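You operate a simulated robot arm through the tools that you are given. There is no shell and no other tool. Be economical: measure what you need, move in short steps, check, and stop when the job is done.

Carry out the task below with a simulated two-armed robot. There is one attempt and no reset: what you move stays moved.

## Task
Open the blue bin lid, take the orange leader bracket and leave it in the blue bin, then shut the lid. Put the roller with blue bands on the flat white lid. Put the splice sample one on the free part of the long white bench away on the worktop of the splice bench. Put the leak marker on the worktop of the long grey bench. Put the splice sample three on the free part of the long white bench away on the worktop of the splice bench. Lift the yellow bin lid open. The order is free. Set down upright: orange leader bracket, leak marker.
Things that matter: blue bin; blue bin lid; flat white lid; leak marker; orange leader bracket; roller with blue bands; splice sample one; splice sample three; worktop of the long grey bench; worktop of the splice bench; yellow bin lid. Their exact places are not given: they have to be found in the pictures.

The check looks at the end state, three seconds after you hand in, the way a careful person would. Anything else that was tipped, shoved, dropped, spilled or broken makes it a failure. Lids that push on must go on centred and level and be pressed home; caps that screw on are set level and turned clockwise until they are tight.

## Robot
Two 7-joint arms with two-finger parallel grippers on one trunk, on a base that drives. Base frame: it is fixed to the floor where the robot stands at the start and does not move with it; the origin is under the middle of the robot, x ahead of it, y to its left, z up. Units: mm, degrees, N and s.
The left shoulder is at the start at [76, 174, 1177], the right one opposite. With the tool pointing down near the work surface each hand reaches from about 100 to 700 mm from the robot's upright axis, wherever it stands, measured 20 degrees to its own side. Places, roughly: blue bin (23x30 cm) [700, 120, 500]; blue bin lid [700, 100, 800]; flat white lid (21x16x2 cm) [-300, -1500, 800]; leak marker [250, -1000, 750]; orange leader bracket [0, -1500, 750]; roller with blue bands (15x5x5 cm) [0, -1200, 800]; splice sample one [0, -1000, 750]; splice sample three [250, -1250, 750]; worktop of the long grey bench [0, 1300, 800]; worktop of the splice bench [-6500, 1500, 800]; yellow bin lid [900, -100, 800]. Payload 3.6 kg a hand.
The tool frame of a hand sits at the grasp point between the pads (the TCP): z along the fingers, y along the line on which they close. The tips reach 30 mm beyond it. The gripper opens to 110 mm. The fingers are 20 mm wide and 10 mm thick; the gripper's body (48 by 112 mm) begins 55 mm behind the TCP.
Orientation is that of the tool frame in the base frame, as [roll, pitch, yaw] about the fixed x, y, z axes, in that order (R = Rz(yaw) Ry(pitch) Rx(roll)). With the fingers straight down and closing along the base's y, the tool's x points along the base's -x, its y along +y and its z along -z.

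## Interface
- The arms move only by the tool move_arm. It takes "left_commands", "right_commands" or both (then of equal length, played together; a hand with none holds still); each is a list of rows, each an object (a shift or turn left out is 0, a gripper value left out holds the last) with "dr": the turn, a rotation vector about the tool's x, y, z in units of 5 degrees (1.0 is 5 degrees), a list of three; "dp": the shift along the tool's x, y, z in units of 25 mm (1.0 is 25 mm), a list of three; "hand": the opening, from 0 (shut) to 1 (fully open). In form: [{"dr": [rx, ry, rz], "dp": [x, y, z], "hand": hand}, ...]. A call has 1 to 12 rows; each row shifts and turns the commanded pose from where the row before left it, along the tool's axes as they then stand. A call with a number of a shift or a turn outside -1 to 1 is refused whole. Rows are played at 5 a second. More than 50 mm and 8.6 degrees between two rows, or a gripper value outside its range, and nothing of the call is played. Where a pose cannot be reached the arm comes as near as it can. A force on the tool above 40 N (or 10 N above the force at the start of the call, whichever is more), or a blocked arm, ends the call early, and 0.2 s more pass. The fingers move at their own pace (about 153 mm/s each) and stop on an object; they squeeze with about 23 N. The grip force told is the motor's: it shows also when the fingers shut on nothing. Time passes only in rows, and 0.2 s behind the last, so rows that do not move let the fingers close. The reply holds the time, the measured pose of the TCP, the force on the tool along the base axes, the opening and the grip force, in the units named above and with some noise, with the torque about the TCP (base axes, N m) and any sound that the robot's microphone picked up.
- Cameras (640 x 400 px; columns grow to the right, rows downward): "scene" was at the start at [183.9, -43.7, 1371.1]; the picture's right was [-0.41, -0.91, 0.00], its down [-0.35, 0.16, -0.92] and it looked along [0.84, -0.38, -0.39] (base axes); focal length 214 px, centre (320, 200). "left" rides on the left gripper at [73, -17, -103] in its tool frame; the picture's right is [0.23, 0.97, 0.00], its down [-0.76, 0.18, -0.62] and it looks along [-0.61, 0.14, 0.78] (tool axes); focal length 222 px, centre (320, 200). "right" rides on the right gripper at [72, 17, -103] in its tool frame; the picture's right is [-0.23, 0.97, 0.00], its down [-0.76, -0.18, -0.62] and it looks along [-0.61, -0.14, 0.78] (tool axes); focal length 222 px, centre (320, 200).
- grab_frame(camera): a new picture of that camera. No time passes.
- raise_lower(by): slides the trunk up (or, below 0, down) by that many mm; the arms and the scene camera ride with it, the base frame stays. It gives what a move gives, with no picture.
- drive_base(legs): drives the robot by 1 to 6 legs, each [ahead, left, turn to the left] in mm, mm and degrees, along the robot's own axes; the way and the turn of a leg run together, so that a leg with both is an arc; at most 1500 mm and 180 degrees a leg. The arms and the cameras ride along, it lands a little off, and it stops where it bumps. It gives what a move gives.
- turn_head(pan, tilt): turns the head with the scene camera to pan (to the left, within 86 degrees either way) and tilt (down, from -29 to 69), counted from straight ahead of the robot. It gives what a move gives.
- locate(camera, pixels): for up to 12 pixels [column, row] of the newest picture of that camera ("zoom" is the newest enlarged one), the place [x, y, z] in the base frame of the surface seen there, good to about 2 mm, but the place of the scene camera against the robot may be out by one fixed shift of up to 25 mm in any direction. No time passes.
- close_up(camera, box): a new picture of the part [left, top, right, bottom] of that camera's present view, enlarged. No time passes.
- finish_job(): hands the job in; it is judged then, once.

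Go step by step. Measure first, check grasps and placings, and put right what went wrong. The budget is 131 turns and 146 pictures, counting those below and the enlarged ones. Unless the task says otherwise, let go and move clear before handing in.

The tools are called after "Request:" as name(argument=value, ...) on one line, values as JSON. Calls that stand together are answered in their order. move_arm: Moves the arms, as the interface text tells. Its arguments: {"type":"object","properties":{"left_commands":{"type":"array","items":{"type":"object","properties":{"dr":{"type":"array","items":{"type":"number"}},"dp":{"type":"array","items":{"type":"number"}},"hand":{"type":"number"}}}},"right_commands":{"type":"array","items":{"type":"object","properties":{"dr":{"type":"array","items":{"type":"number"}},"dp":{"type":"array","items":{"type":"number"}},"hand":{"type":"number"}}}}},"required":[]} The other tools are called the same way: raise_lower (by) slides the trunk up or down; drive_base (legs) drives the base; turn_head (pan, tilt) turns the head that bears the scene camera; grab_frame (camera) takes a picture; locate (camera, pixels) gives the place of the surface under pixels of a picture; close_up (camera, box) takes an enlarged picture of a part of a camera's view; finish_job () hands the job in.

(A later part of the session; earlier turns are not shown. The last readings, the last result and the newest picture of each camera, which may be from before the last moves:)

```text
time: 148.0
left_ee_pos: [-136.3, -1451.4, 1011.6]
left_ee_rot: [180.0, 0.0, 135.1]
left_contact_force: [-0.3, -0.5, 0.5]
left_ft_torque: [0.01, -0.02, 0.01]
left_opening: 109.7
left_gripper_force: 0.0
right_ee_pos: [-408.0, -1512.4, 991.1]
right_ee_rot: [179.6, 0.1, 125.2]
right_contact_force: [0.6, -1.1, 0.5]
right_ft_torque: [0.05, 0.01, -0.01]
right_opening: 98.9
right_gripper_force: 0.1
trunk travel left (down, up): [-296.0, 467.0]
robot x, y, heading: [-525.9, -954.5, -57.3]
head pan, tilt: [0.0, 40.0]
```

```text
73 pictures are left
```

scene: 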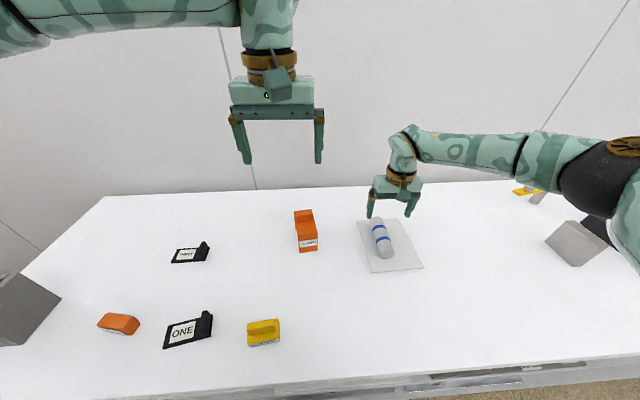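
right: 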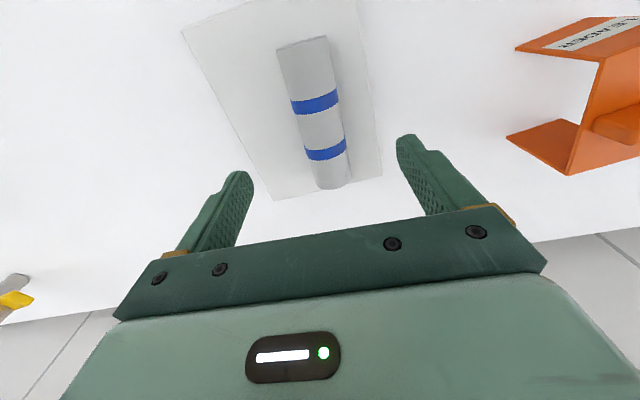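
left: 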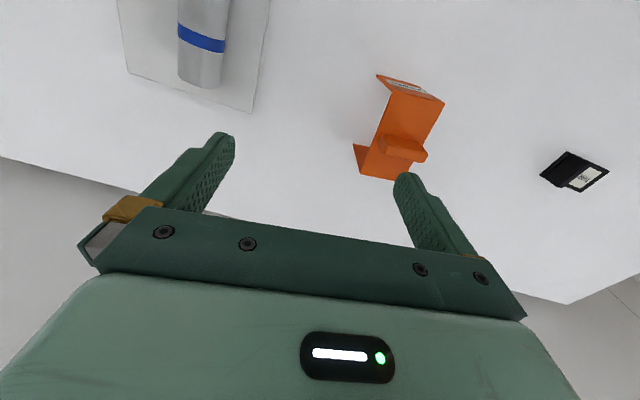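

Request:
move_arm(left_commands=[{"dp": [-0.13, 1, 0]}, {"dp": [-0.13, 1, 0]}, {"dp": [-0.13, 1, 0]}, {"dp": [-0.13, 1, 0]}, {"dp": [0, 0, 1]}, {"dp": [0, 0, 1]}, {}])

Request:
grab_frame(camera="left")

Request:
locate(camera="left", pixels=[[300, 60], [335, 60], [308, 120], [320, 140]])

```text
time: 149.6
left_ee_pos: [-56.9, -1389.8, 961.4]
left_ee_rot: [-180.0, -0.1, 134.9]
left_contact_force: [-0.3, 0.8, 0.2]
left_ft_torque: [0.01, 0.02, 0.01]
left_opening: 110.0
left_gripper_force: 0.1
right_ee_pos: [-407.0, -1511.8, 991.8]
right_ee_rot: [179.6, 0.1, 125.4]
right_contact_force: [-0.1, 0.4, -0.5]
right_ft_torque: [0.03, -0.01, -0.03]
right_opening: 98.8
right_gripper_force: 0.0
trunk travel left (down, up): [-296.0, 467.0]
robot x, y, heading: [-532.3, -955.1, -57.3]
head pan, tilt: [0.0, 40.0]
```

```text
72 pictures are left
```

left: 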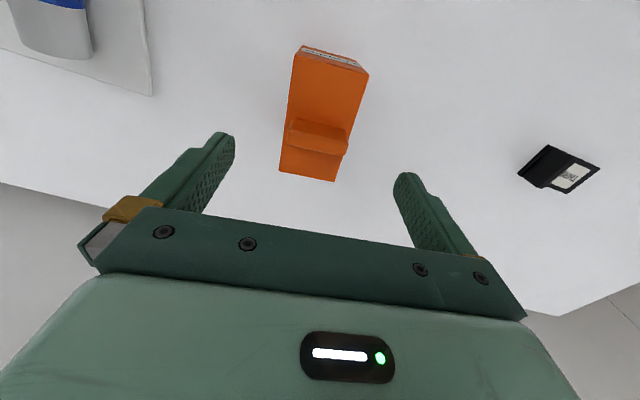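

```text
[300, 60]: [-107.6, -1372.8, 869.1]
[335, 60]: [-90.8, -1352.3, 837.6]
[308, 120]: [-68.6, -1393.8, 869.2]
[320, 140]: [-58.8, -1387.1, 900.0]
```

Centred and aligned. I descend to z≈885 and grip.

Request:
move_arm(left_commands=[{"dp": [0, 0, 1]}, {"dp": [0, 0, 1]}, {"dp": [0, 0, 1]}, {}, {"hand": 0}, {"hand": 0}, {"hand": 0}])

Request:
grab_frame(camera="left")

```text
time: 151.2
left_ee_pos: [-57.7, -1388.5, 886.8]
left_ee_rot: [180.0, 0.0, 135.0]
left_contact_force: [-0.9, 0.3, 1.0]
left_ft_torque: [-0.03, -0.1, 0.01]
left_opening: 59.2
left_gripper_force: 22.8
right_ee_pos: [-408.1, -1511.0, 991.7]
right_ee_rot: [179.7, 0.0, 125.3]
right_contact_force: [0.1, 0.3, -0.4]
right_ft_torque: [-0.01, 0.05, 0.02]
right_opening: 99.1
right_gripper_force: 0.0
trunk travel left (down, up): [-296.0, 467.0]
robot x, y, heading: [-529.8, -957.1, -56.9]
head pan, tilt: [0.0, 40.0]
```

```text
71 pictures are left
```

left: 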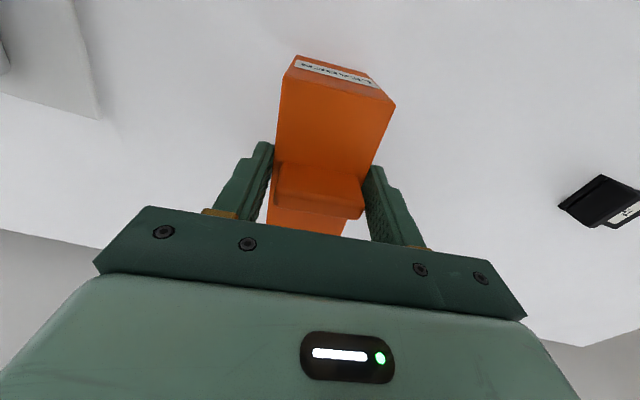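

Bracket gripped (59 mm). I lift it 250 mm and check it hangs level.

Request:
move_arm(left_commands=[{"dp": [0, 0, -0.5]}, {"dp": [0, 0, -0.5]}, {"dp": [0, 0, -1]}, {"dp": [0, 0, -1]}, {"dp": [0, 0, -1]}, {"dp": [0, 0, -1]}, {"dp": [0, 0, -1]}, {"dp": [0, 0, -1]}, {"dp": [0, 0, -1]}, {"dp": [0, 0, -1]}, {"dp": [0, 0, -1]}])

Request:
grab_frame(camera="scene")

```text
time: 153.6
left_ee_pos: [-56.0, -1389.8, 1124.8]
left_ee_rot: [179.9, -0.1, 135.0]
left_contact_force: [-0.7, -0.7, -1.0]
left_ft_torque: [-0.02, 0.0, -0.03]
left_opening: 59.3
left_gripper_force: 22.6
left hand out of reach, approached as far as the arm can: row 11
right_ee_pos: [-407.4, -1511.4, 991.7]
right_ee_rot: [179.6, 0.1, 125.3]
right_contact_force: [0.4, 1.0, -0.2]
right_ft_torque: [0.0, 0.02, 0.01]
right_opening: 98.9
right_gripper_force: 0.1
trunk travel left (down, up): [-296.0, 467.0]
robot x, y, heading: [-529.1, -953.5, -57.2]
head pan, tilt: [0.0, 40.0]
```

```text
70 pictures are left
```

scene: 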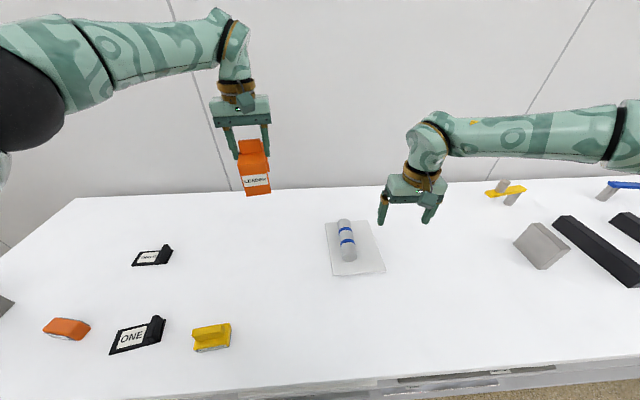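

The bracket hangs level. I back off 120 mm and strafe left 760 mm to bring the right hand to the LEAK marker.

Request:
drive_base(legs=[[-120, 0, 3], [0, 760, 0]])

Request:
grab_frame(camera="scene")

Request:
grab_frame(camera="right")

```text
time: 158.5
left_ee_pos: [507.4, -826.2, 1125.1]
left_ee_rot: [-180.0, 0.0, 137.8]
left_contact_force: [0.5, 0.2, -1.0]
left_ft_torque: [-0.02, 0.02, -0.01]
left_opening: 59.2
left_gripper_force: 22.7
right_ee_pos: [164.9, -966.2, 992.1]
right_ee_rot: [179.6, 0.1, 128.2]
right_contact_force: [-0.2, 0.5, -0.4]
right_ft_torque: [0.0, 0.02, -0.02]
right_opening: 99.3
right_gripper_force: 0.1
trunk travel left (down, up): [-296.0, 467.0]
robot x, y, heading: [14.4, -416.9, -54.4]
head pan, tilt: [0.0, 40.0]
```

```text
69 pictures are left
```

scene: 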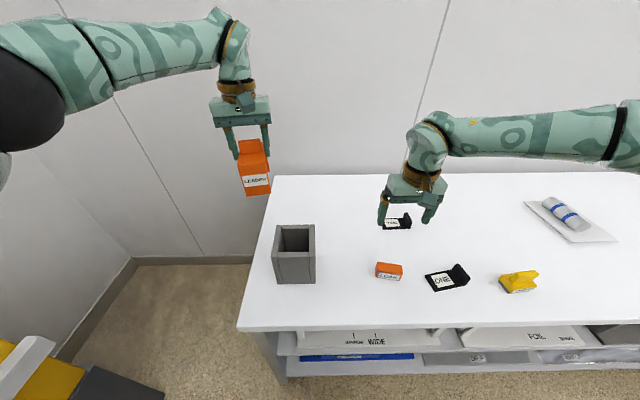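

```text
68 pictures are left
```

right: 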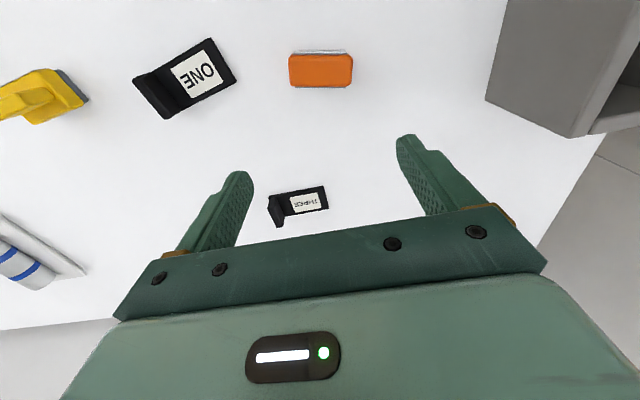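

Request:
locate(camera="right", pixels=[[293, 58], [350, 57], [293, 82], [350, 84], [321, 70], [321, 53], [225, 50], [185, 75], [160, 100], [318, 200], [277, 210], [300, 210]])

Request:
close_up(camera="right", box=[120, 20, 360, 230])

```text
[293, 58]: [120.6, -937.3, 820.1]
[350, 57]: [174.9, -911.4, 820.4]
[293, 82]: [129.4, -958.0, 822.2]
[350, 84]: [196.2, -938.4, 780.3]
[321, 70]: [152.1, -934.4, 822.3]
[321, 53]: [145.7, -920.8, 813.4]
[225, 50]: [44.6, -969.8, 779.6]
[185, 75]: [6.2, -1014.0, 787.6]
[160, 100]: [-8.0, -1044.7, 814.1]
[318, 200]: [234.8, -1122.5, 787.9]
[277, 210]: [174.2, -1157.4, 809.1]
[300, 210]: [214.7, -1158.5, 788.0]
```

```text
1.90 times, centred on (240, 125) of right
```

zoom: 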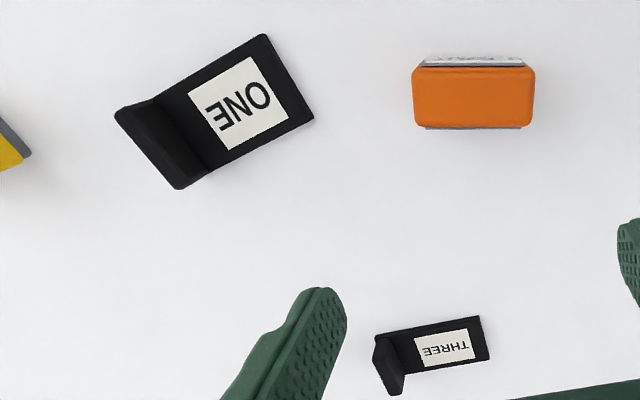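

Marker centre (152,-934), top z 822, long side along 25°. I grip it lengthwise: turn 12°, shift, descend to z 813.

Request:
move_arm(right_commands=[{"dr": [0, 0, 1], "hand": 1}, {"dr": [0, 0, 1]}, {"dr": [0, 0, 0.54]}, {"dp": [0.69, 0.04, 0]}, {"dp": [0.69, 0.04, 1]}, {"dp": [0, 0, 1]}, {"dp": [0, 0, 1]}, {"dp": [0, 0, 1]}, {}])

Request:
grab_frame(camera="right")

Request:
locate(camera="right", pixels=[[320, 100], [320, 110], [290, 100], [350, 100]])

```text
time: 160.5
left_ee_pos: [508.1, -827.9, 1124.6]
left_ee_rot: [180.0, 0.0, 137.8]
left_contact_force: [0.1, 0.3, -0.9]
left_ft_torque: [0.01, 0.04, 0.0]
left_opening: 59.3
left_gripper_force: 23.1
right_ee_pos: [151.4, -934.6, 893.5]
right_ee_rot: [179.7, -0.1, 115.4]
right_contact_force: [-0.6, -0.7, -0.9]
right_ft_torque: [-0.01, -0.02, 0.01]
right_opening: 109.9
right_gripper_force: 0.1
trunk travel left (down, up): [-296.0, 467.0]
robot x, y, heading: [17.7, -417.5, -54.5]
head pan, tilt: [0.0, 40.0]
```

```text
66 pictures are left
```

right: 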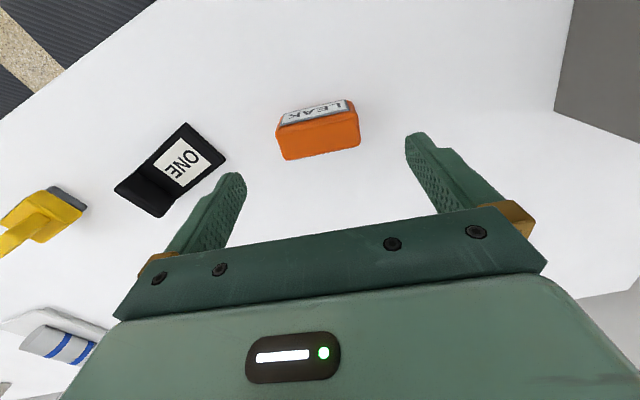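

```text
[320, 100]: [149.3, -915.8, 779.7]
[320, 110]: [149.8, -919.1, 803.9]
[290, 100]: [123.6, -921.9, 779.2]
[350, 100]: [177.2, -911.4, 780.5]
```

Request:
move_arm(right_commands=[{"dp": [0, 0, 1]}, {"dp": [0, 0, 1]}, {"dp": [0, 0, 1]}, {"dp": [0, 0, 0.2]}, {}, {"hand": 0}, {"hand": 0}, {"hand": 0}])

Request:
grab_frame(camera="right")

```text
time: 162.3
left_ee_pos: [508.2, -827.6, 1123.9]
left_ee_rot: [180.0, 0.0, 137.9]
left_contact_force: [0.4, 0.3, -0.9]
left_ft_torque: [-0.03, 0.01, -0.01]
left_opening: 59.6
left_gripper_force: 23.2
right_ee_pos: [151.1, -934.0, 813.9]
right_ee_rot: [179.7, 0.0, 115.4]
right_contact_force: [0.1, -0.7, 0.7]
right_ft_torque: [0.04, 0.02, -0.01]
right_opening: 69.6
right_gripper_force: 23.2
trunk travel left (down, up): [-296.0, 467.0]
robot x, y, heading: [14.8, -414.3, -54.3]
head pan, tilt: [0.0, 40.0]
```

```text
65 pictures are left
```

right: 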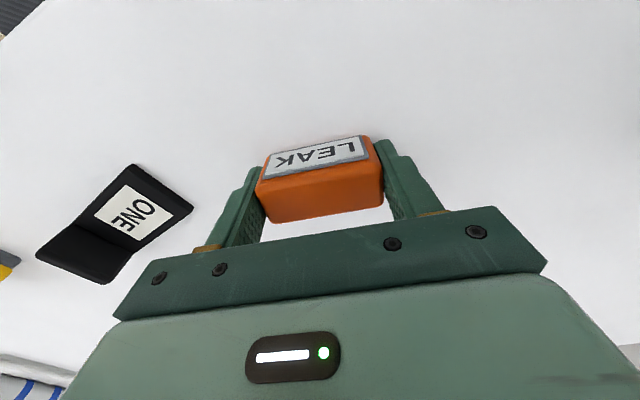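

Marker gripped (70 mm). I lift it 200 mm and draw it back 100, then turn to the bins.

Request:
move_arm(right_commands=[{"dp": [0, 0, -1]}, {"dp": [0, 0, -1]}, {"dp": [0, 0, -1]}, {"dp": [0, 0, -1]}, {"dp": [0, 0, -1]}, {"dp": [0, 0, -1]}, {"dp": [0, 0, -1]}, {"dp": [0, 0, -1]}, {"dp": [1, 0, -0.5]}, {"dp": [1, 0, -0.5]}, {"dp": [1, 0, 0]}, {"dp": [1, 0, 0]}])

Request:
drive_base(legs=[[0, 0, 90]])

Request:
turn_head(pan=0, tilt=48)

Request:
grab_frame(camera="scene")

```text
time: 164.9
left_ee_pos: [506.8, -828.3, 1125.5]
left_ee_rot: [180.0, 0.0, 137.9]
left_contact_force: [0.5, 0.1, -0.8]
left_ft_torque: [-0.02, -0.02, 0.02]
left_opening: 59.3
left_gripper_force: 22.4
right_ee_pos: [106.0, -845.1, 1038.6]
right_ee_rot: [179.6, 0.1, 115.4]
right_contact_force: [-0.2, 0.1, -0.4]
right_ft_torque: [0.01, 0.0, -0.03]
right_opening: 69.9
right_gripper_force: 23.3
trunk travel left (down, up): [-296.0, 467.0]
robot x, y, heading: [17.3, -415.0, -54.3]
head pan, tilt: [0.0, 40.0]
```

```text
time: 169.1
left_ee_pos: [426.4, 76.4, 1125.5]
left_ee_rot: [179.9, 0.0, -132.0]
left_contact_force: [0.0, -0.3, -0.2]
left_ft_torque: [0.0, -0.01, 0.0]
left_opening: 59.2
left_gripper_force: 22.8
right_ee_pos: [445.7, -323.3, 1039.2]
right_ee_rot: [179.6, 0.1, -154.4]
right_contact_force: [0.1, -1.3, -1.1]
right_ft_torque: [0.01, 0.0, 0.05]
right_opening: 69.3
right_gripper_force: 23.3
trunk travel left (down, up): [-296.0, 467.0]
robot x, y, heading: [14.6, -417.0, 35.9]
head pan, tilt: [0.0, 40.0]
```

```text
time: 169.8
left_ee_pos: [425.0, 75.4, 1124.9]
left_ee_rot: [-180.0, 0.0, -132.0]
left_contact_force: [0.1, -0.1, -1.0]
left_ft_torque: [-0.01, 0.02, -0.01]
left_opening: 59.2
left_gripper_force: 23.1
right_ee_pos: [446.2, -323.7, 1039.0]
right_ee_rot: [179.6, 0.0, -154.4]
right_contact_force: [0.1, 0.2, -1.3]
right_ft_torque: [0.02, -0.01, 0.0]
right_opening: 69.7
right_gripper_force: 22.6
trunk travel left (down, up): [-296.0, 467.0]
robot x, y, heading: [15.7, -419.2, 35.9]
head pan, tilt: [0.0, 48.0]
```

```text
64 pictures are left
```

scene: 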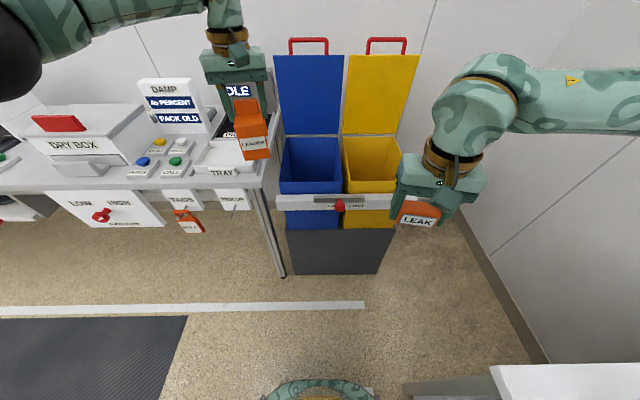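

Both items hang well. I drive to bring the left hand over the blue bin.

Request:
drive_base(legs=[[0, -100, 0], [260, 0, 0]])

Request:
grab_frame(camera="left")

Request:
grab_frame(camera="scene")

```text
time: 172.4
left_ee_pos: [695.1, 150.0, 1124.0]
left_ee_rot: [-180.0, -0.1, -131.9]
left_contact_force: [0.0, 0.5, -1.1]
left_ft_torque: [-0.01, 0.04, -0.02]
left_opening: 59.4
left_gripper_force: 22.4
right_ee_pos: [715.7, -250.1, 1037.2]
right_ee_rot: [179.6, -0.1, -154.2]
right_contact_force: [1.1, -0.2, -1.0]
right_ft_torque: [-0.01, 0.05, 0.0]
right_opening: 69.4
right_gripper_force: 23.0
trunk travel left (down, up): [-296.0, 467.0]
robot x, y, heading: [287.5, -345.0, 36.1]
head pan, tilt: [0.0, 48.0]
```

```text
63 pictures are left
```

left: 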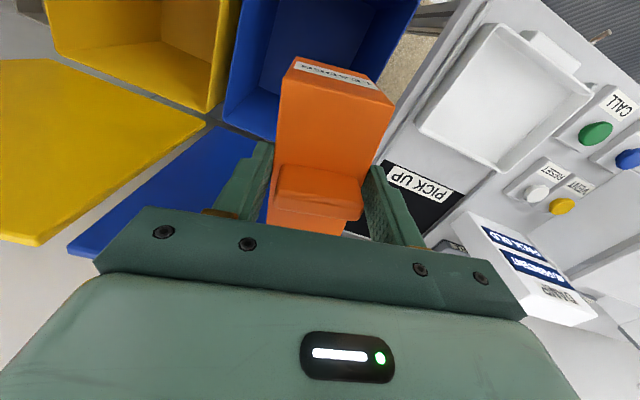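

```text
62 pictures are left
```

scene: 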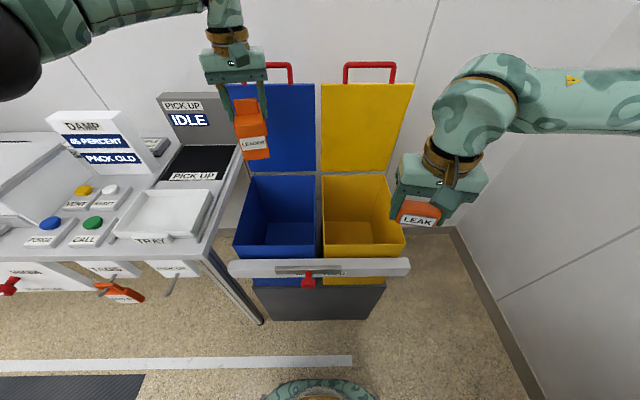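

Request:
locate(camera="scene", pixels=[[236, 247], [316, 246], [252, 180], [314, 178], [280, 235], [290, 225], [262, 210], [310, 200]])

Request:
locate(camera="left", pixels=[[270, 20], [235, 105], [400, 60], [300, 30], [110, 160]])

```text
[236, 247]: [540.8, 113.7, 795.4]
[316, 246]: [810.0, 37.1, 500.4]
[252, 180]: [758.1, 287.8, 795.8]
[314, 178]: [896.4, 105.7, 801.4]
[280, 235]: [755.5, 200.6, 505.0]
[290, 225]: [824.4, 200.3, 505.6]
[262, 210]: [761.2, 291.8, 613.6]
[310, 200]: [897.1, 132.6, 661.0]
```

```text
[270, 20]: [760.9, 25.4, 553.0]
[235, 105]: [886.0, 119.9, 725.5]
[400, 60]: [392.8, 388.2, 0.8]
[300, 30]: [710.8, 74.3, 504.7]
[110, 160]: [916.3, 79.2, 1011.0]
```

Bin: rim F 495–775, L -205…-428, floor z 504. The bracket's base is 107 mm below the TCP, so TCP must reach z≈611. I draw the hand back 130, drive closer and raise the trunk so that the arm comes in steeply.

Request:
move_arm(left_commands=[{"dp": [0.89, 0, 0]}, {"dp": [0.89, 0, 0]}, {"dp": [0.89, 0, 0]}, {"dp": [0.89, 0, 0]}, {"dp": [0.89, 0, 0]}, {"dp": [0.89, 0, 0]}], right_commands=[{"dp": [0.8, 0, 0]}, {"dp": [0.8, 0, 0]}, {"dp": [0.8, 0, 0]}, {"dp": [0.8, 0, 0]}, {"dp": [0.5, 0, 0]}, {"dp": [0, 0, -1]}])

Request:
drive_base(legs=[[135, 0, 0]])

Request:
raise_lower(by=50)

Request:
grab_frame(camera="scene")

```text
time: 173.8
left_ee_pos: [605.1, 50.0, 1126.4]
left_ee_rot: [180.0, 0.0, -131.8]
left_contact_force: [-0.2, -0.4, 0.3]
left_ft_torque: [0.02, -0.02, 0.01]
left_opening: 59.4
left_gripper_force: 22.8
right_ee_pos: [629.7, -291.2, 1064.0]
right_ee_rot: [179.6, 0.1, -154.2]
right_contact_force: [0.0, -0.5, -0.8]
right_ft_torque: [0.0, 0.01, -0.01]
right_opening: 69.5
right_gripper_force: 23.0
trunk travel left (down, up): [-296.0, 467.0]
robot x, y, heading: [286.9, -346.1, 35.9]
head pan, tilt: [0.0, 48.0]
```

```text
time: 175.2
left_ee_pos: [717.8, 131.3, 1124.8]
left_ee_rot: [179.9, -0.1, -131.8]
left_contact_force: [1.0, 0.6, -0.9]
left_ft_torque: [-0.06, 0.03, -0.01]
left_opening: 59.3
left_gripper_force: 22.8
right_ee_pos: [743.0, -210.0, 1062.5]
right_ee_rot: [179.6, 0.0, -154.2]
right_contact_force: [1.1, -0.1, -0.2]
right_ft_torque: [-0.02, 0.0, -0.01]
right_opening: 69.7
right_gripper_force: 23.0
trunk travel left (down, up): [-296.0, 467.0]
robot x, y, heading: [394.4, -263.4, 36.0]
head pan, tilt: [0.0, 48.0]
```

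```text
time: 176.1
left_ee_pos: [716.2, 132.0, 1175.2]
left_ee_rot: [180.0, 0.0, -131.7]
left_contact_force: [-0.2, 0.1, -1.3]
left_ft_torque: [-0.01, 0.01, -0.02]
left_opening: 59.4
left_gripper_force: 23.2
right_ee_pos: [741.9, -209.5, 1112.7]
right_ee_rot: [179.7, -0.2, -154.3]
right_contact_force: [0.8, -0.6, -1.0]
right_ft_torque: [-0.06, 0.02, 0.01]
right_opening: 69.5
right_gripper_force: 23.3
trunk travel left (down, up): [-346.0, 417.0]
robot x, y, heading: [396.6, -262.1, 36.1]
head pan, tilt: [0.0, 48.0]
```

```text
61 pictures are left
```

scene: 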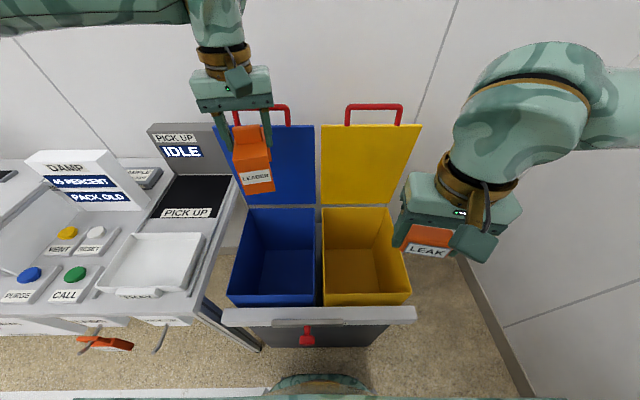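

Left is centred on the bin (F 657, L -314). I lower 300 mm and check.

Request:
move_arm(left_commands=[{"dp": [0.3, 0, 1]}, {"dp": [0.3, 0.1, 1]}, {"dp": [0, 0, 1]}, {"dp": [0, 0, 1]}, {"dp": [0, 0, 1]}, {"dp": [0, 0, 1]}, {"dp": [0, 0, 1]}, {"dp": [0, 0, 1]}, {"dp": [0, 0, 1]}, {"dp": [0, 0, 1]}, {"dp": [0, 0, 1]}, {"dp": [0, 0, 1]}])

Request:
grab_frame(camera="scene")

Request:
grab_frame(camera="left")

```text
time: 178.7
left_ee_pos: [703.8, 120.6, 874.7]
left_ee_rot: [-180.0, -0.1, -131.8]
left_contact_force: [-0.2, -0.5, -0.9]
left_ft_torque: [0.06, 0.02, -0.02]
left_opening: 59.2
left_gripper_force: 23.5
right_ee_pos: [742.1, -210.7, 1114.2]
right_ee_rot: [179.6, 0.0, -154.1]
right_contact_force: [1.1, 0.6, -0.6]
right_ft_torque: [0.03, 0.04, -0.02]
right_opening: 69.4
right_gripper_force: 22.9
trunk travel left (down, up): [-346.0, 417.0]
robot x, y, heading: [398.3, -267.4, 36.0]
head pan, tilt: [0.0, 48.0]
```

```text
60 pictures are left
```

scene: 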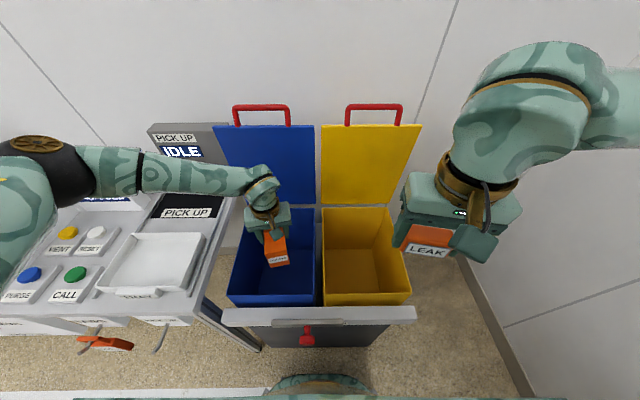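

```text
59 pictures are left
```

left: 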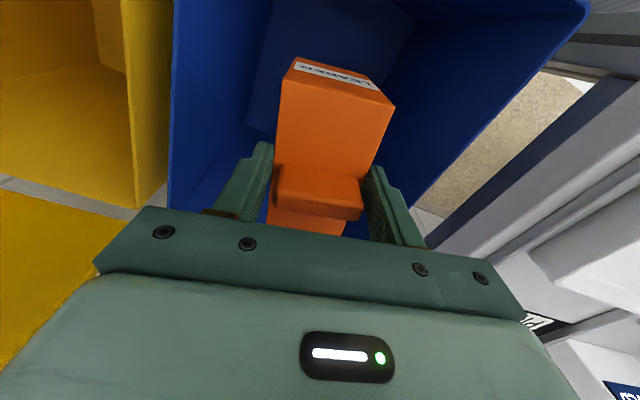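

The left forearm runs out to the left above the pick-up station; I measure its height and what's beneath.

Request:
locate(camera="scene", pixels=[[262, 175], [200, 170], [120, 162], [60, 160], [20, 210], [200, 190], [190, 130], [110, 198], [270, 212], [180, 152]])

```text
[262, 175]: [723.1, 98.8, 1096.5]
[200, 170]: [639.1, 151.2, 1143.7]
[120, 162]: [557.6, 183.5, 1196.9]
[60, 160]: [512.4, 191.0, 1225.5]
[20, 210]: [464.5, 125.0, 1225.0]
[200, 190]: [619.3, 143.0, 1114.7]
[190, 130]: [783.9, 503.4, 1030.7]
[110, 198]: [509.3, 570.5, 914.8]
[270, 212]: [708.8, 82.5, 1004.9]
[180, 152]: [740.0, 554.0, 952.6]
```

Wrist top is 222 mm above the TCP and the forearm rises to the left, so it should clear the rim narrowly. I go down 175 mm more and check.

Request:
move_arm(left_commands=[{"dp": [0, 0, 1]}, {"dp": [0, 0, 1]}, {"dp": [0, 0, 1]}, {"dp": [0, 0, 1]}, {"dp": [0, 0, 1]}, {"dp": [0, 0, 1]}, {"dp": [0, 0, 1]}, {}])

Request:
grab_frame(camera="scene")

Request:
grab_frame(camera="left")

```text
time: 180.5
left_ee_pos: [703.7, 120.2, 699.2]
left_ee_rot: [-179.9, 0.0, -131.9]
left_contact_force: [-0.4, 0.3, -0.5]
left_ft_torque: [0.02, -0.03, -0.01]
left_opening: 59.3
left_gripper_force: 23.6
right_ee_pos: [741.7, -210.9, 1112.7]
right_ee_rot: [179.6, 0.0, -154.2]
right_contact_force: [0.2, -0.4, -0.4]
right_ft_torque: [0.02, -0.04, -0.02]
right_opening: 69.3
right_gripper_force: 22.4
trunk travel left (down, up): [-346.0, 417.0]
robot x, y, heading: [395.9, -263.1, 36.1]
head pan, tilt: [0.0, 48.0]
```

```text
58 pictures are left
```

scene: 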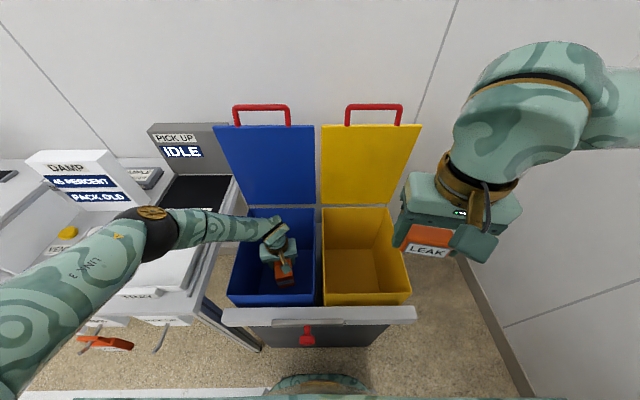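

```text
57 pictures are left
```

left: 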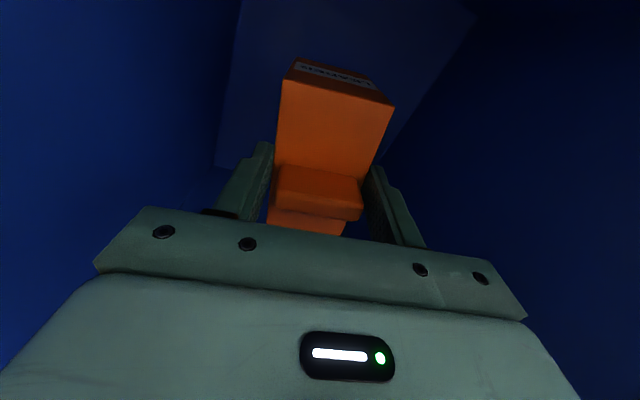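

Request:
locate(camera="scene", pixels=[[278, 232], [245, 227], [215, 225], [180, 228], [150, 212], [240, 242], [215, 243], [150, 265]])

Request:
close_up(camera="scene", box=[120, 180, 330, 311])

```text
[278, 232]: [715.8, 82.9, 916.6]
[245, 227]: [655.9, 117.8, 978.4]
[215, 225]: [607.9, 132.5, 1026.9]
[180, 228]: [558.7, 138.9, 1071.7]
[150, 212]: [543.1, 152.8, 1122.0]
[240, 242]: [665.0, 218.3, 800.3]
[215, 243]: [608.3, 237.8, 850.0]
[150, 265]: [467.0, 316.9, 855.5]
```

```text
3.05 times, centred on (225, 246) of scene
```

zoom: 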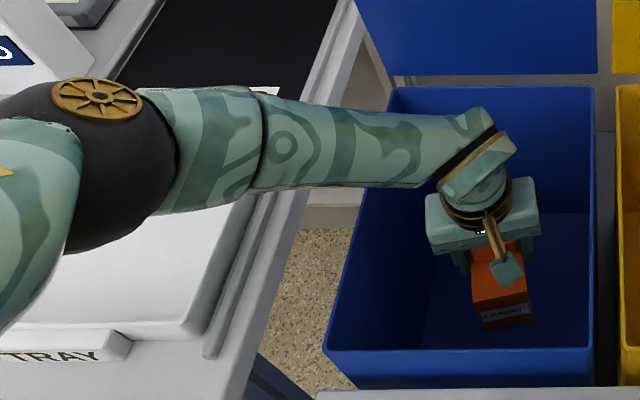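

Forearm clears the rim by ~150 mm. I lower to near the floor then in small steps until contact.

Request:
move_arm(left_commands=[{"dp": [0, 0, 1]}, {"dp": [0, 0, 1]}, {"dp": [0, 0, 1]}, {"dp": [0, 0, 0.2]}, {}])

Request:
move_arm(left_commands=[{"dp": [0, 0, 0.1]}, {"dp": [0, 0, 0.1]}, {}])

```text
time: 181.7
left_ee_pos: [705.2, 119.8, 619.8]
left_ee_rot: [179.9, -0.1, -131.9]
left_contact_force: [-0.1, 0.1, -1.2]
left_ft_torque: [0.0, -0.02, 0.02]
left_opening: 59.3
left_gripper_force: 22.9
right_ee_pos: [741.3, -210.7, 1113.4]
right_ee_rot: [179.6, -0.1, -154.2]
right_contact_force: [0.1, -0.1, -1.0]
right_ft_torque: [0.02, -0.04, 0.0]
right_opening: 69.7
right_gripper_force: 23.1
trunk travel left (down, up): [-346.0, 417.0]
robot x, y, heading: [397.4, -266.5, 36.2]
head pan, tilt: [0.0, 48.0]
```

```text
time: 182.5
left_ee_pos: [701.8, 119.9, 615.8]
left_ee_rot: [180.0, 0.0, -131.8]
left_contact_force: [-1.0, 0.2, -1.7]
left_ft_torque: [-0.01, 0.0, 0.01]
left_opening: 59.2
left_gripper_force: 23.0
right_ee_pos: [741.9, -210.6, 1113.0]
right_ee_rot: [179.6, 0.0, -154.1]
right_contact_force: [0.3, 0.5, -0.2]
right_ft_torque: [-0.01, -0.01, 0.03]
right_opening: 69.7
right_gripper_force: 23.1
trunk travel left (down, up): [-346.0, 417.0]
robot x, y, heading: [395.7, -261.7, 36.1]
head pan, tilt: [0.0, 48.0]
```

Request:
move_arm(left_commands=[{"dp": [0, 0, 0.08]}, {"dp": [0, 0, 0.08]}, {}])

Request:
move_arm(left_commands=[{"dp": [0, 0, 0.05]}, {"dp": [0, 0, 0.05]}, {}])

```text
time: 183.3
left_ee_pos: [702.3, 120.5, 616.4]
left_ee_rot: [-179.9, 0.0, -131.9]
left_contact_force: [-0.9, 0.3, -0.6]
left_ft_torque: [0.0, -0.01, -0.01]
left_opening: 59.2
left_gripper_force: 22.4
left hand out of reach, approached as far as the arm can: row 2
right_ee_pos: [743.0, -210.0, 1113.6]
right_ee_rot: [179.6, 0.0, -154.3]
right_contact_force: [0.2, -0.4, -0.7]
right_ft_torque: [0.0, 0.01, -0.02]
right_opening: 69.5
right_gripper_force: 23.2
trunk travel left (down, up): [-346.0, 417.0]
robot x, y, heading: [395.4, -265.0, 35.9]
head pan, tilt: [0.0, 48.0]
```

```text
time: 184.1
left_ee_pos: [702.0, 120.6, 615.0]
left_ee_rot: [180.0, 0.0, -131.9]
left_contact_force: [-0.1, 0.0, -1.2]
left_ft_torque: [0.0, -0.01, 0.03]
left_opening: 59.2
left_gripper_force: 22.8
right_ee_pos: [742.8, -210.0, 1112.9]
right_ee_rot: [179.7, -0.1, -154.2]
right_contact_force: [-0.2, 0.8, -0.5]
right_ft_torque: [0.01, 0.03, -0.01]
right_opening: 69.7
right_gripper_force: 23.3
trunk travel left (down, up): [-346.0, 417.0]
robot x, y, heading: [394.0, -265.5, 35.9]
head pan, tilt: [0.0, 48.0]
```

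Reach limit at z 615, no contact yet. I lower the trunk a few mm to touch down.

Request:
raise_lower(by=-4)

Request:
raise_lower(by=-3)

```text
time: 184.6
left_ee_pos: [703.1, 118.6, 610.6]
left_ee_rot: [-180.0, -0.1, -131.9]
left_contact_force: [0.3, -2.1, 13.9]
left_ft_torque: [-0.08, -0.01, 0.08]
left_opening: 59.4
left_gripper_force: 22.8
right_ee_pos: [740.8, -211.1, 1110.8]
right_ee_rot: [179.4, 0.2, -154.2]
right_contact_force: [0.1, -0.5, -0.2]
right_ft_torque: [0.02, -0.03, -0.01]
right_opening: 69.5
right_gripper_force: 23.1
trunk travel left (down, up): [-342.0, 421.0]
robot x, y, heading: [400.5, -265.4, 36.2]
head pan, tilt: [0.0, 48.0]
```

```text
time: 185.1
left_ee_pos: [701.4, 118.3, 607.9]
left_ee_rot: [-180.0, -0.1, -131.9]
left_contact_force: [3.9, -1.1, 16.7]
left_ft_torque: [-0.09, -0.1, 0.04]
left_opening: 59.3
left_gripper_force: 23.4
right_ee_pos: [741.6, -211.2, 1107.4]
right_ee_rot: [179.5, 0.1, -154.2]
right_contact_force: [-0.3, 0.6, -1.4]
right_ft_torque: [-0.01, 0.01, -0.01]
right_opening: 69.7
right_gripper_force: 22.6
trunk travel left (down, up): [-339.0, 424.0]
robot x, y, heading: [397.0, -260.9, 36.1]
head pan, tilt: [0.0, 48.0]
```

Touch-down (17 N). I release and lift straight out.

Request:
move_arm(left_commands=[{"hand": 0.62}, {"hand": 0.75}, {"hand": 0.75}, {"dp": [0, 0, -0.5]}, {"dp": [0, 0, -1]}, {"dp": [0, 0, -1]}, {"dp": [0, 0, -1]}, {"dp": [0, 0, -1]}, {"dp": [0, 0, -1]}, {"dp": [0, 0, -1]}, {"dp": [0, 0, -1]}, {"dp": [0, 0, -1]}])

Request:
move_arm(left_commands=[{"dp": [0, 0, -1]}, {"dp": [0, 0, -1]}, {"dp": [0, 0, -1]}, {"dp": [0, 0, -1]}, {"dp": [0, 0, -1]}, {"dp": [0, 0, -1]}, {"dp": [0, 0, -1]}, {"dp": [0, 0, -1]}, {"dp": [0, 0, -1]}, {"dp": [0, 0, -1]}, {"dp": [0, 0, -1]}, {}])

Request:
grab_frame(camera="left")

Request:
grab_frame(camera="scene")

```text
time: 187.7
left_ee_pos: [702.8, 117.4, 820.3]
left_ee_rot: [180.0, -0.2, -131.9]
left_contact_force: [-0.4, -0.1, 0.4]
left_ft_torque: [0.01, -0.01, 0.0]
left_opening: 82.8
left_gripper_force: 0.0
right_ee_pos: [741.5, -210.7, 1106.6]
right_ee_rot: [179.7, 0.0, -154.2]
right_contact_force: [0.1, 1.6, -0.5]
right_ft_torque: [0.03, 0.01, 0.0]
right_opening: 69.8
right_gripper_force: 23.6
trunk travel left (down, up): [-339.0, 424.0]
robot x, y, heading: [395.7, -264.0, 36.0]
head pan, tilt: [0.0, 48.0]
```

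```text
time: 190.3
left_ee_pos: [702.4, 121.7, 1096.3]
left_ee_rot: [179.9, -0.2, -131.7]
left_contact_force: [-0.1, -0.3, -0.1]
left_ft_torque: [0.0, -0.01, 0.04]
left_opening: 82.4
left_gripper_force: 0.1
right_ee_pos: [741.7, -209.2, 1106.3]
right_ee_rot: [179.5, 0.1, -154.2]
right_contact_force: [-0.5, 0.4, -0.1]
right_ft_torque: [-0.04, -0.01, 0.01]
right_opening: 69.4
right_gripper_force: 23.2
trunk travel left (down, up): [-339.0, 424.0]
robot x, y, heading: [395.0, -268.3, 36.0]
head pan, tilt: [0.0, 48.0]
```

```text
55 pictures are left
```

left: 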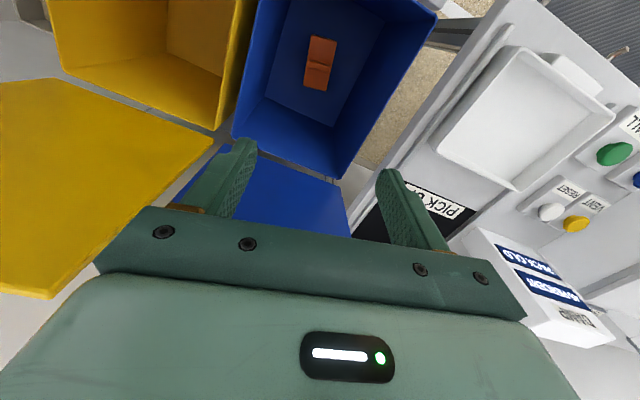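

```text
54 pictures are left
```

scene: 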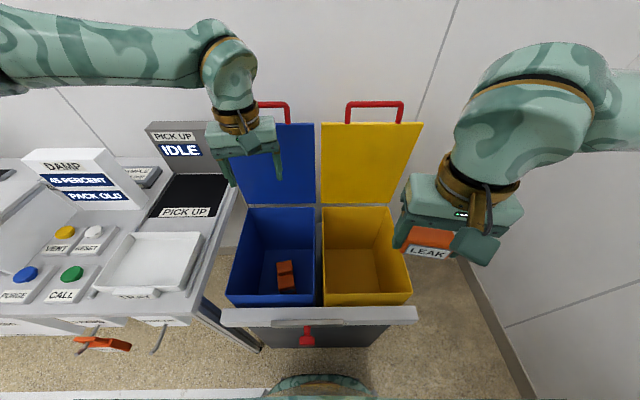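

The bracket stands upright on the bin floor. Now I close the blue lid: raise the trunk 40, turn the left hand fore-aft, and take the handle from above.

Request:
move_arm(left_commands=[{"dr": [0, 0, -1], "dp": [0, 0, -1], "hand": 0.5}, {"dr": [0, 0, -1], "dp": [0, 0, -1]}, {"dr": [0, 0, -1], "dp": [0, 0, -1]}, {"dr": [0, 0, -1]}, {"dr": [0, 0, -1]}, {"dr": [0, 0, -1]}, {"dr": [0, 0, -1]}, {"dr": [0, 0, -1]}, {"dr": [0, 0, -1]}, {"dr": [0, 0, -1]}, {"dr": [0, 0, -1]}, {"dr": [0, 0, -1]}])

Request:
raise_lower(by=50)

Request:
move_arm(left_commands=[{"dr": [0, 0, -1]}, {"dr": [0, 0, -1]}, {"dr": [0, 0, -1]}, {"dr": [0, 0, -0.6]}, {}])

Request:
grab_frame(camera="left")

```text
time: 192.9
left_ee_pos: [701.8, 120.2, 1169.4]
left_ee_rot: [179.8, 0.0, -71.7]
left_contact_force: [1.1, -0.3, 0.2]
left_ft_torque: [0.0, 0.01, -0.05]
left_opening: 55.6
left_gripper_force: 0.0
right_ee_pos: [742.1, -209.6, 1107.0]
right_ee_rot: [179.7, -0.1, -154.2]
right_contact_force: [-0.8, -0.1, -1.5]
right_ft_torque: [0.01, 0.0, 0.01]
right_opening: 69.7
right_gripper_force: 23.4
trunk travel left (down, up): [-339.0, 424.0]
robot x, y, heading: [396.8, -266.4, 36.1]
head pan, tilt: [0.0, 48.0]
```

```text
time: 193.8
left_ee_pos: [703.9, 120.8, 1218.6]
left_ee_rot: [179.9, -0.1, -71.9]
left_contact_force: [-0.1, 0.6, 1.0]
left_ft_torque: [0.01, 0.02, -0.02]
left_opening: 55.0
left_gripper_force: 0.0
right_ee_pos: [741.5, -209.9, 1156.6]
right_ee_rot: [179.7, 0.0, -154.2]
right_contact_force: [0.7, -0.4, -1.1]
right_ft_torque: [-0.04, 0.03, 0.0]
right_opening: 69.4
right_gripper_force: 22.5
trunk travel left (down, up): [-389.0, 374.0]
robot x, y, heading: [399.7, -265.0, 35.8]
head pan, tilt: [0.0, 48.0]
```

```text
time: 195.1
left_ee_pos: [703.3, 122.2, 1220.0]
left_ee_rot: [179.9, 0.0, -53.8]
left_contact_force: [-0.2, 0.1, -0.3]
left_ft_torque: [0.04, -0.02, -0.02]
left_opening: 54.9
left_gripper_force: 0.0
right_ee_pos: [741.1, -209.7, 1156.7]
right_ee_rot: [179.6, 0.0, -154.2]
right_contact_force: [0.2, -0.5, -1.5]
right_ft_torque: [0.01, 0.01, 0.01]
right_opening: 69.4
right_gripper_force: 23.2
trunk travel left (down, up): [-389.0, 374.0]
robot x, y, heading: [392.7, -265.4, 36.2]
head pan, tilt: [0.0, 48.0]
```

```text
53 pictures are left
```

left: 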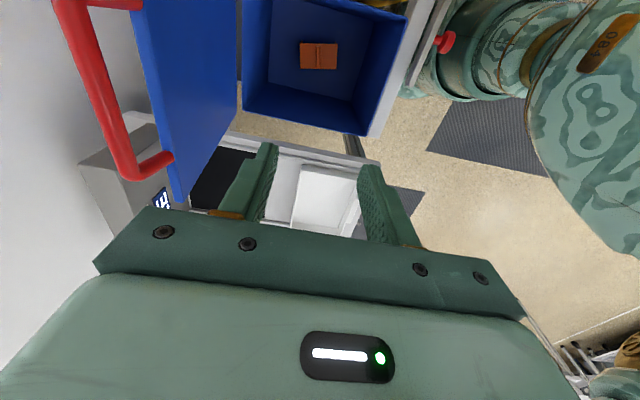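

Request:
locate(camera="left", pixels=[[75, 30], [95, 85], [120, 150], [150, 165], [200, 60], [172, 180], [320, 55]])

```text
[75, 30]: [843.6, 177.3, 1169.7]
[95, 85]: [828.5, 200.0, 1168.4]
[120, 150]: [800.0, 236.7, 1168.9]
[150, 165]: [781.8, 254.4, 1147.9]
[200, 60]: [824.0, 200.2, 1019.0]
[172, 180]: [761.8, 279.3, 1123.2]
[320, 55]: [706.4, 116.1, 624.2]
```

Bar sits at F≈788, L -316, z centre ~1161. I move over it, lower and grip.

Request:
move_arm(left_commands=[{"dp": [0, -1, 0]}, {"dp": [0, -1, 0]}, {"dp": [0, -1, 0]}, {"dp": [0, -1, 0]}, {"dp": [0, -1, 0]}, {"dp": [0, -0.88, 0]}, {"dp": [0, 0, 1]}, {"dp": [0, 0, 0.92]}, {"hand": 0}, {"hand": 0}, {"hand": 0}])

Request:
grab_frame(camera="scene")

```text
time: 197.4
left_ee_pos: [821.9, 208.4, 1169.0]
left_ee_rot: [179.8, -0.1, -53.8]
left_contact_force: [1.7, 0.1, -2.1]
left_ft_torque: [0.29, 0.19, 0.63]
left_opening: 13.6
left_gripper_force: 44.5
right_ee_pos: [742.3, -210.2, 1156.4]
right_ee_rot: [179.7, 0.1, -154.2]
right_contact_force: [0.3, -0.7, -0.4]
right_ft_torque: [-0.01, -0.04, -0.01]
right_opening: 69.4
right_gripper_force: 23.3
trunk travel left (down, up): [-389.0, 374.0]
robot x, y, heading: [400.5, -263.2, 35.9]
head pan, tilt: [0.0, 48.0]
```

```text
52 pictures are left
```

scene: 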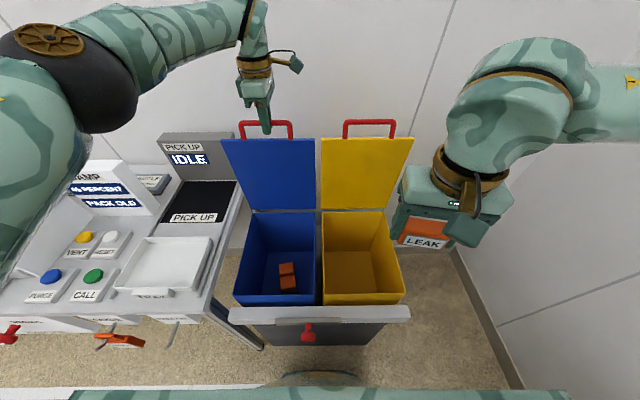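

Gripped (13.6 mm). I play the arc backwards to ~40°.

Request:
move_arm(left_commands=[{"dp": [0, 0.98, 0.07]}, {"dp": [0, 0.97, 0.14]}, {"dp": [0, 0.96, 0.2]}, {"dp": [0, 0.945, 0.27]}, {"dp": [0, 0.924, 0.34]}, {"dp": [0, 0.898, 0.4]}, {"dp": [0, 0.867, 0.46]}, {"dp": [0, 0.834, 0.52]}, {"dp": [0, 0.795, 0.577]}, {"dp": [0, 0.752, 0.632]}, {"dp": [0, 0.707, 0.682]}, {"dp": [0, 0.657, 0.731]}])

Request:
grab_frame(camera="scene")

```text
time: 200.1
left_ee_pos: [615.6, 54.6, 1044.6]
left_ee_rot: [179.9, 0.1, -53.9]
left_contact_force: [6.5, -14.0, 3.8]
left_ft_torque: [-0.53, -0.5, 0.42]
left_opening: 13.5
left_gripper_force: 45.3
right_ee_pos: [741.9, -213.0, 1157.0]
right_ee_rot: [179.5, 0.0, -154.2]
right_contact_force: [0.2, -0.1, -1.6]
right_ft_torque: [-0.01, 0.02, -0.04]
right_opening: 69.7
right_gripper_force: 22.8
trunk travel left (down, up): [-389.0, 374.0]
robot x, y, heading: [396.8, -261.9, 36.0]
head pan, tilt: [0.0, 48.0]
```

```text
51 pictures are left
```

scene: 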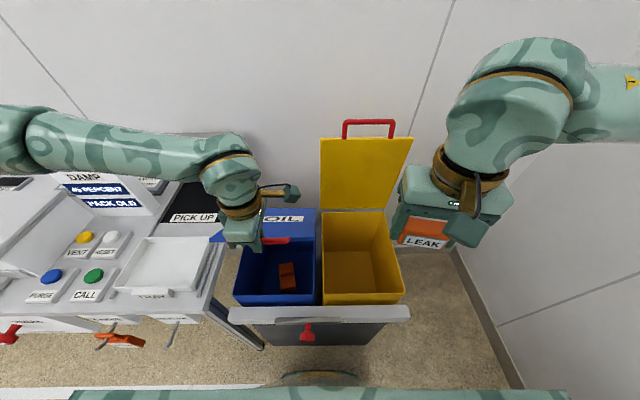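

Request:
move_arm(left_commands=[{"dp": [0, 0.605, 0.774]}, {"dp": [0, 0.549, 0.815]}, {"dp": [0, 0.491, 0.85]}, {"dp": [0, 0.43, 0.884]}, {"dp": [0, 0.369, 0.911]}, {"dp": [0, 0.304, 0.935]}, {"dp": [0, 0.237, 0.953]}, {"dp": [0, 0.172, 0.967]}, {"dp": [0, 0.103, 0.9]}, {}])

Request:
grab_frame(camera="scene")

```text
time: 202.2
left_ee_pos: [548.5, 6.8, 846.5]
left_ee_rot: [179.8, 0.0, -53.9]
left_contact_force: [24.6, -8.7, -0.7]
left_ft_torque: [-0.38, -0.63, 0.5]
left_opening: 13.7
left_gripper_force: 45.0
right_ee_pos: [744.5, -210.7, 1156.7]
right_ee_rot: [179.5, -0.1, -154.3]
right_contact_force: [-0.5, 0.2, -1.3]
right_ft_torque: [-0.03, 0.0, -0.02]
right_opening: 69.8
right_gripper_force: 22.7
trunk travel left (down, up): [-389.0, 374.0]
robot x, y, heading: [399.1, -264.7, 35.8]
head pan, tilt: [0.0, 48.0]
```

```text
50 pictures are left
```

scene: 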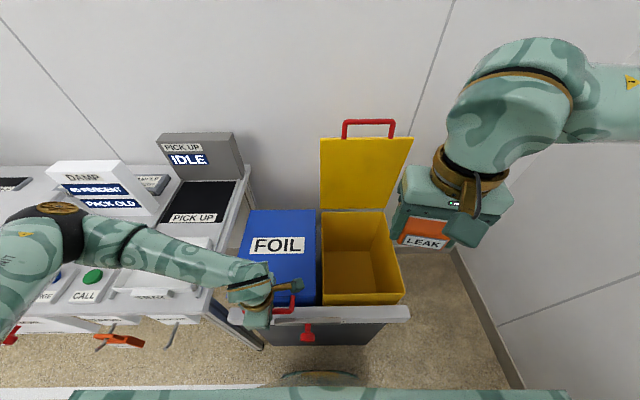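

About 17 mm remain. I press it down gently to closed.

Request:
move_arm(left_commands=[{"dp": [0, 0.03, 0.3]}, {"dp": [0, 0.02, 0.3]}, {"dp": [0, 0, 0.15]}, {}])

Request:
move_arm(left_commands=[{"hand": 0.32}, {"hand": 0.37}, {}, {"dp": [0, 0, -1]}, {"dp": [0, 0, -1]}, {"dp": [0, 0, -1]}, {"dp": [0, 0, -1]}, {"dp": [0, 0, -1]}])

Request:
grab_frame(camera="left")

Request:
grab_frame(camera="scene")

```text
time: 203.2
left_ee_pos: [547.1, 5.8, 831.2]
left_ee_rot: [-179.8, -0.3, -53.7]
left_contact_force: [-2.0, -1.2, 22.8]
left_ft_torque: [0.16, 0.24, 0.35]
left_opening: 13.3
left_gripper_force: 45.1
right_ee_pos: [741.2, -210.9, 1156.9]
right_ee_rot: [179.5, 0.2, -154.3]
right_contact_force: [0.2, 0.1, -0.5]
right_ft_torque: [0.0, 0.01, -0.02]
right_opening: 69.7
right_gripper_force: 22.9
trunk travel left (down, up): [-389.0, 374.0]
robot x, y, heading: [397.9, -262.9, 35.8]
head pan, tilt: [0.0, 48.0]
stopped in row 4 (left hand): the force on the tool passed its limit at 41 N (the readings are from after the stop); the commanded pose is now the measured one
```

```text
time: 205.0
left_ee_pos: [545.3, 7.0, 955.4]
left_ee_rot: [-179.9, -0.1, -53.7]
left_contact_force: [-0.5, -1.0, -0.4]
left_ft_torque: [-0.06, 0.02, 0.01]
left_opening: 40.7
left_gripper_force: 0.0
right_ee_pos: [741.0, -211.1, 1156.5]
right_ee_rot: [179.6, 0.0, -154.2]
right_contact_force: [0.3, 0.0, -0.9]
right_ft_torque: [0.0, 0.01, 0.0]
right_opening: 69.5
right_gripper_force: 23.6
trunk travel left (down, up): [-389.0, 374.0]
robot x, y, heading: [396.3, -263.4, 35.9]
head pan, tilt: [0.0, 48.0]
```

```text
49 pictures are left
```

left: 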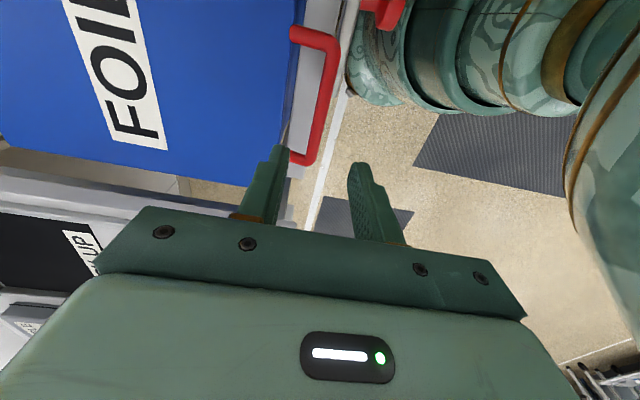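

```text
48 pictures are left
```

scene: 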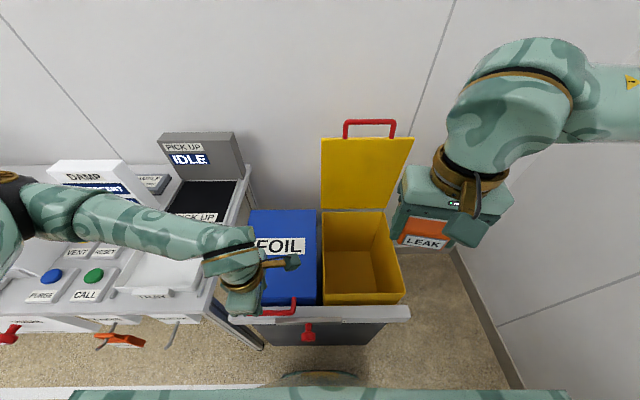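

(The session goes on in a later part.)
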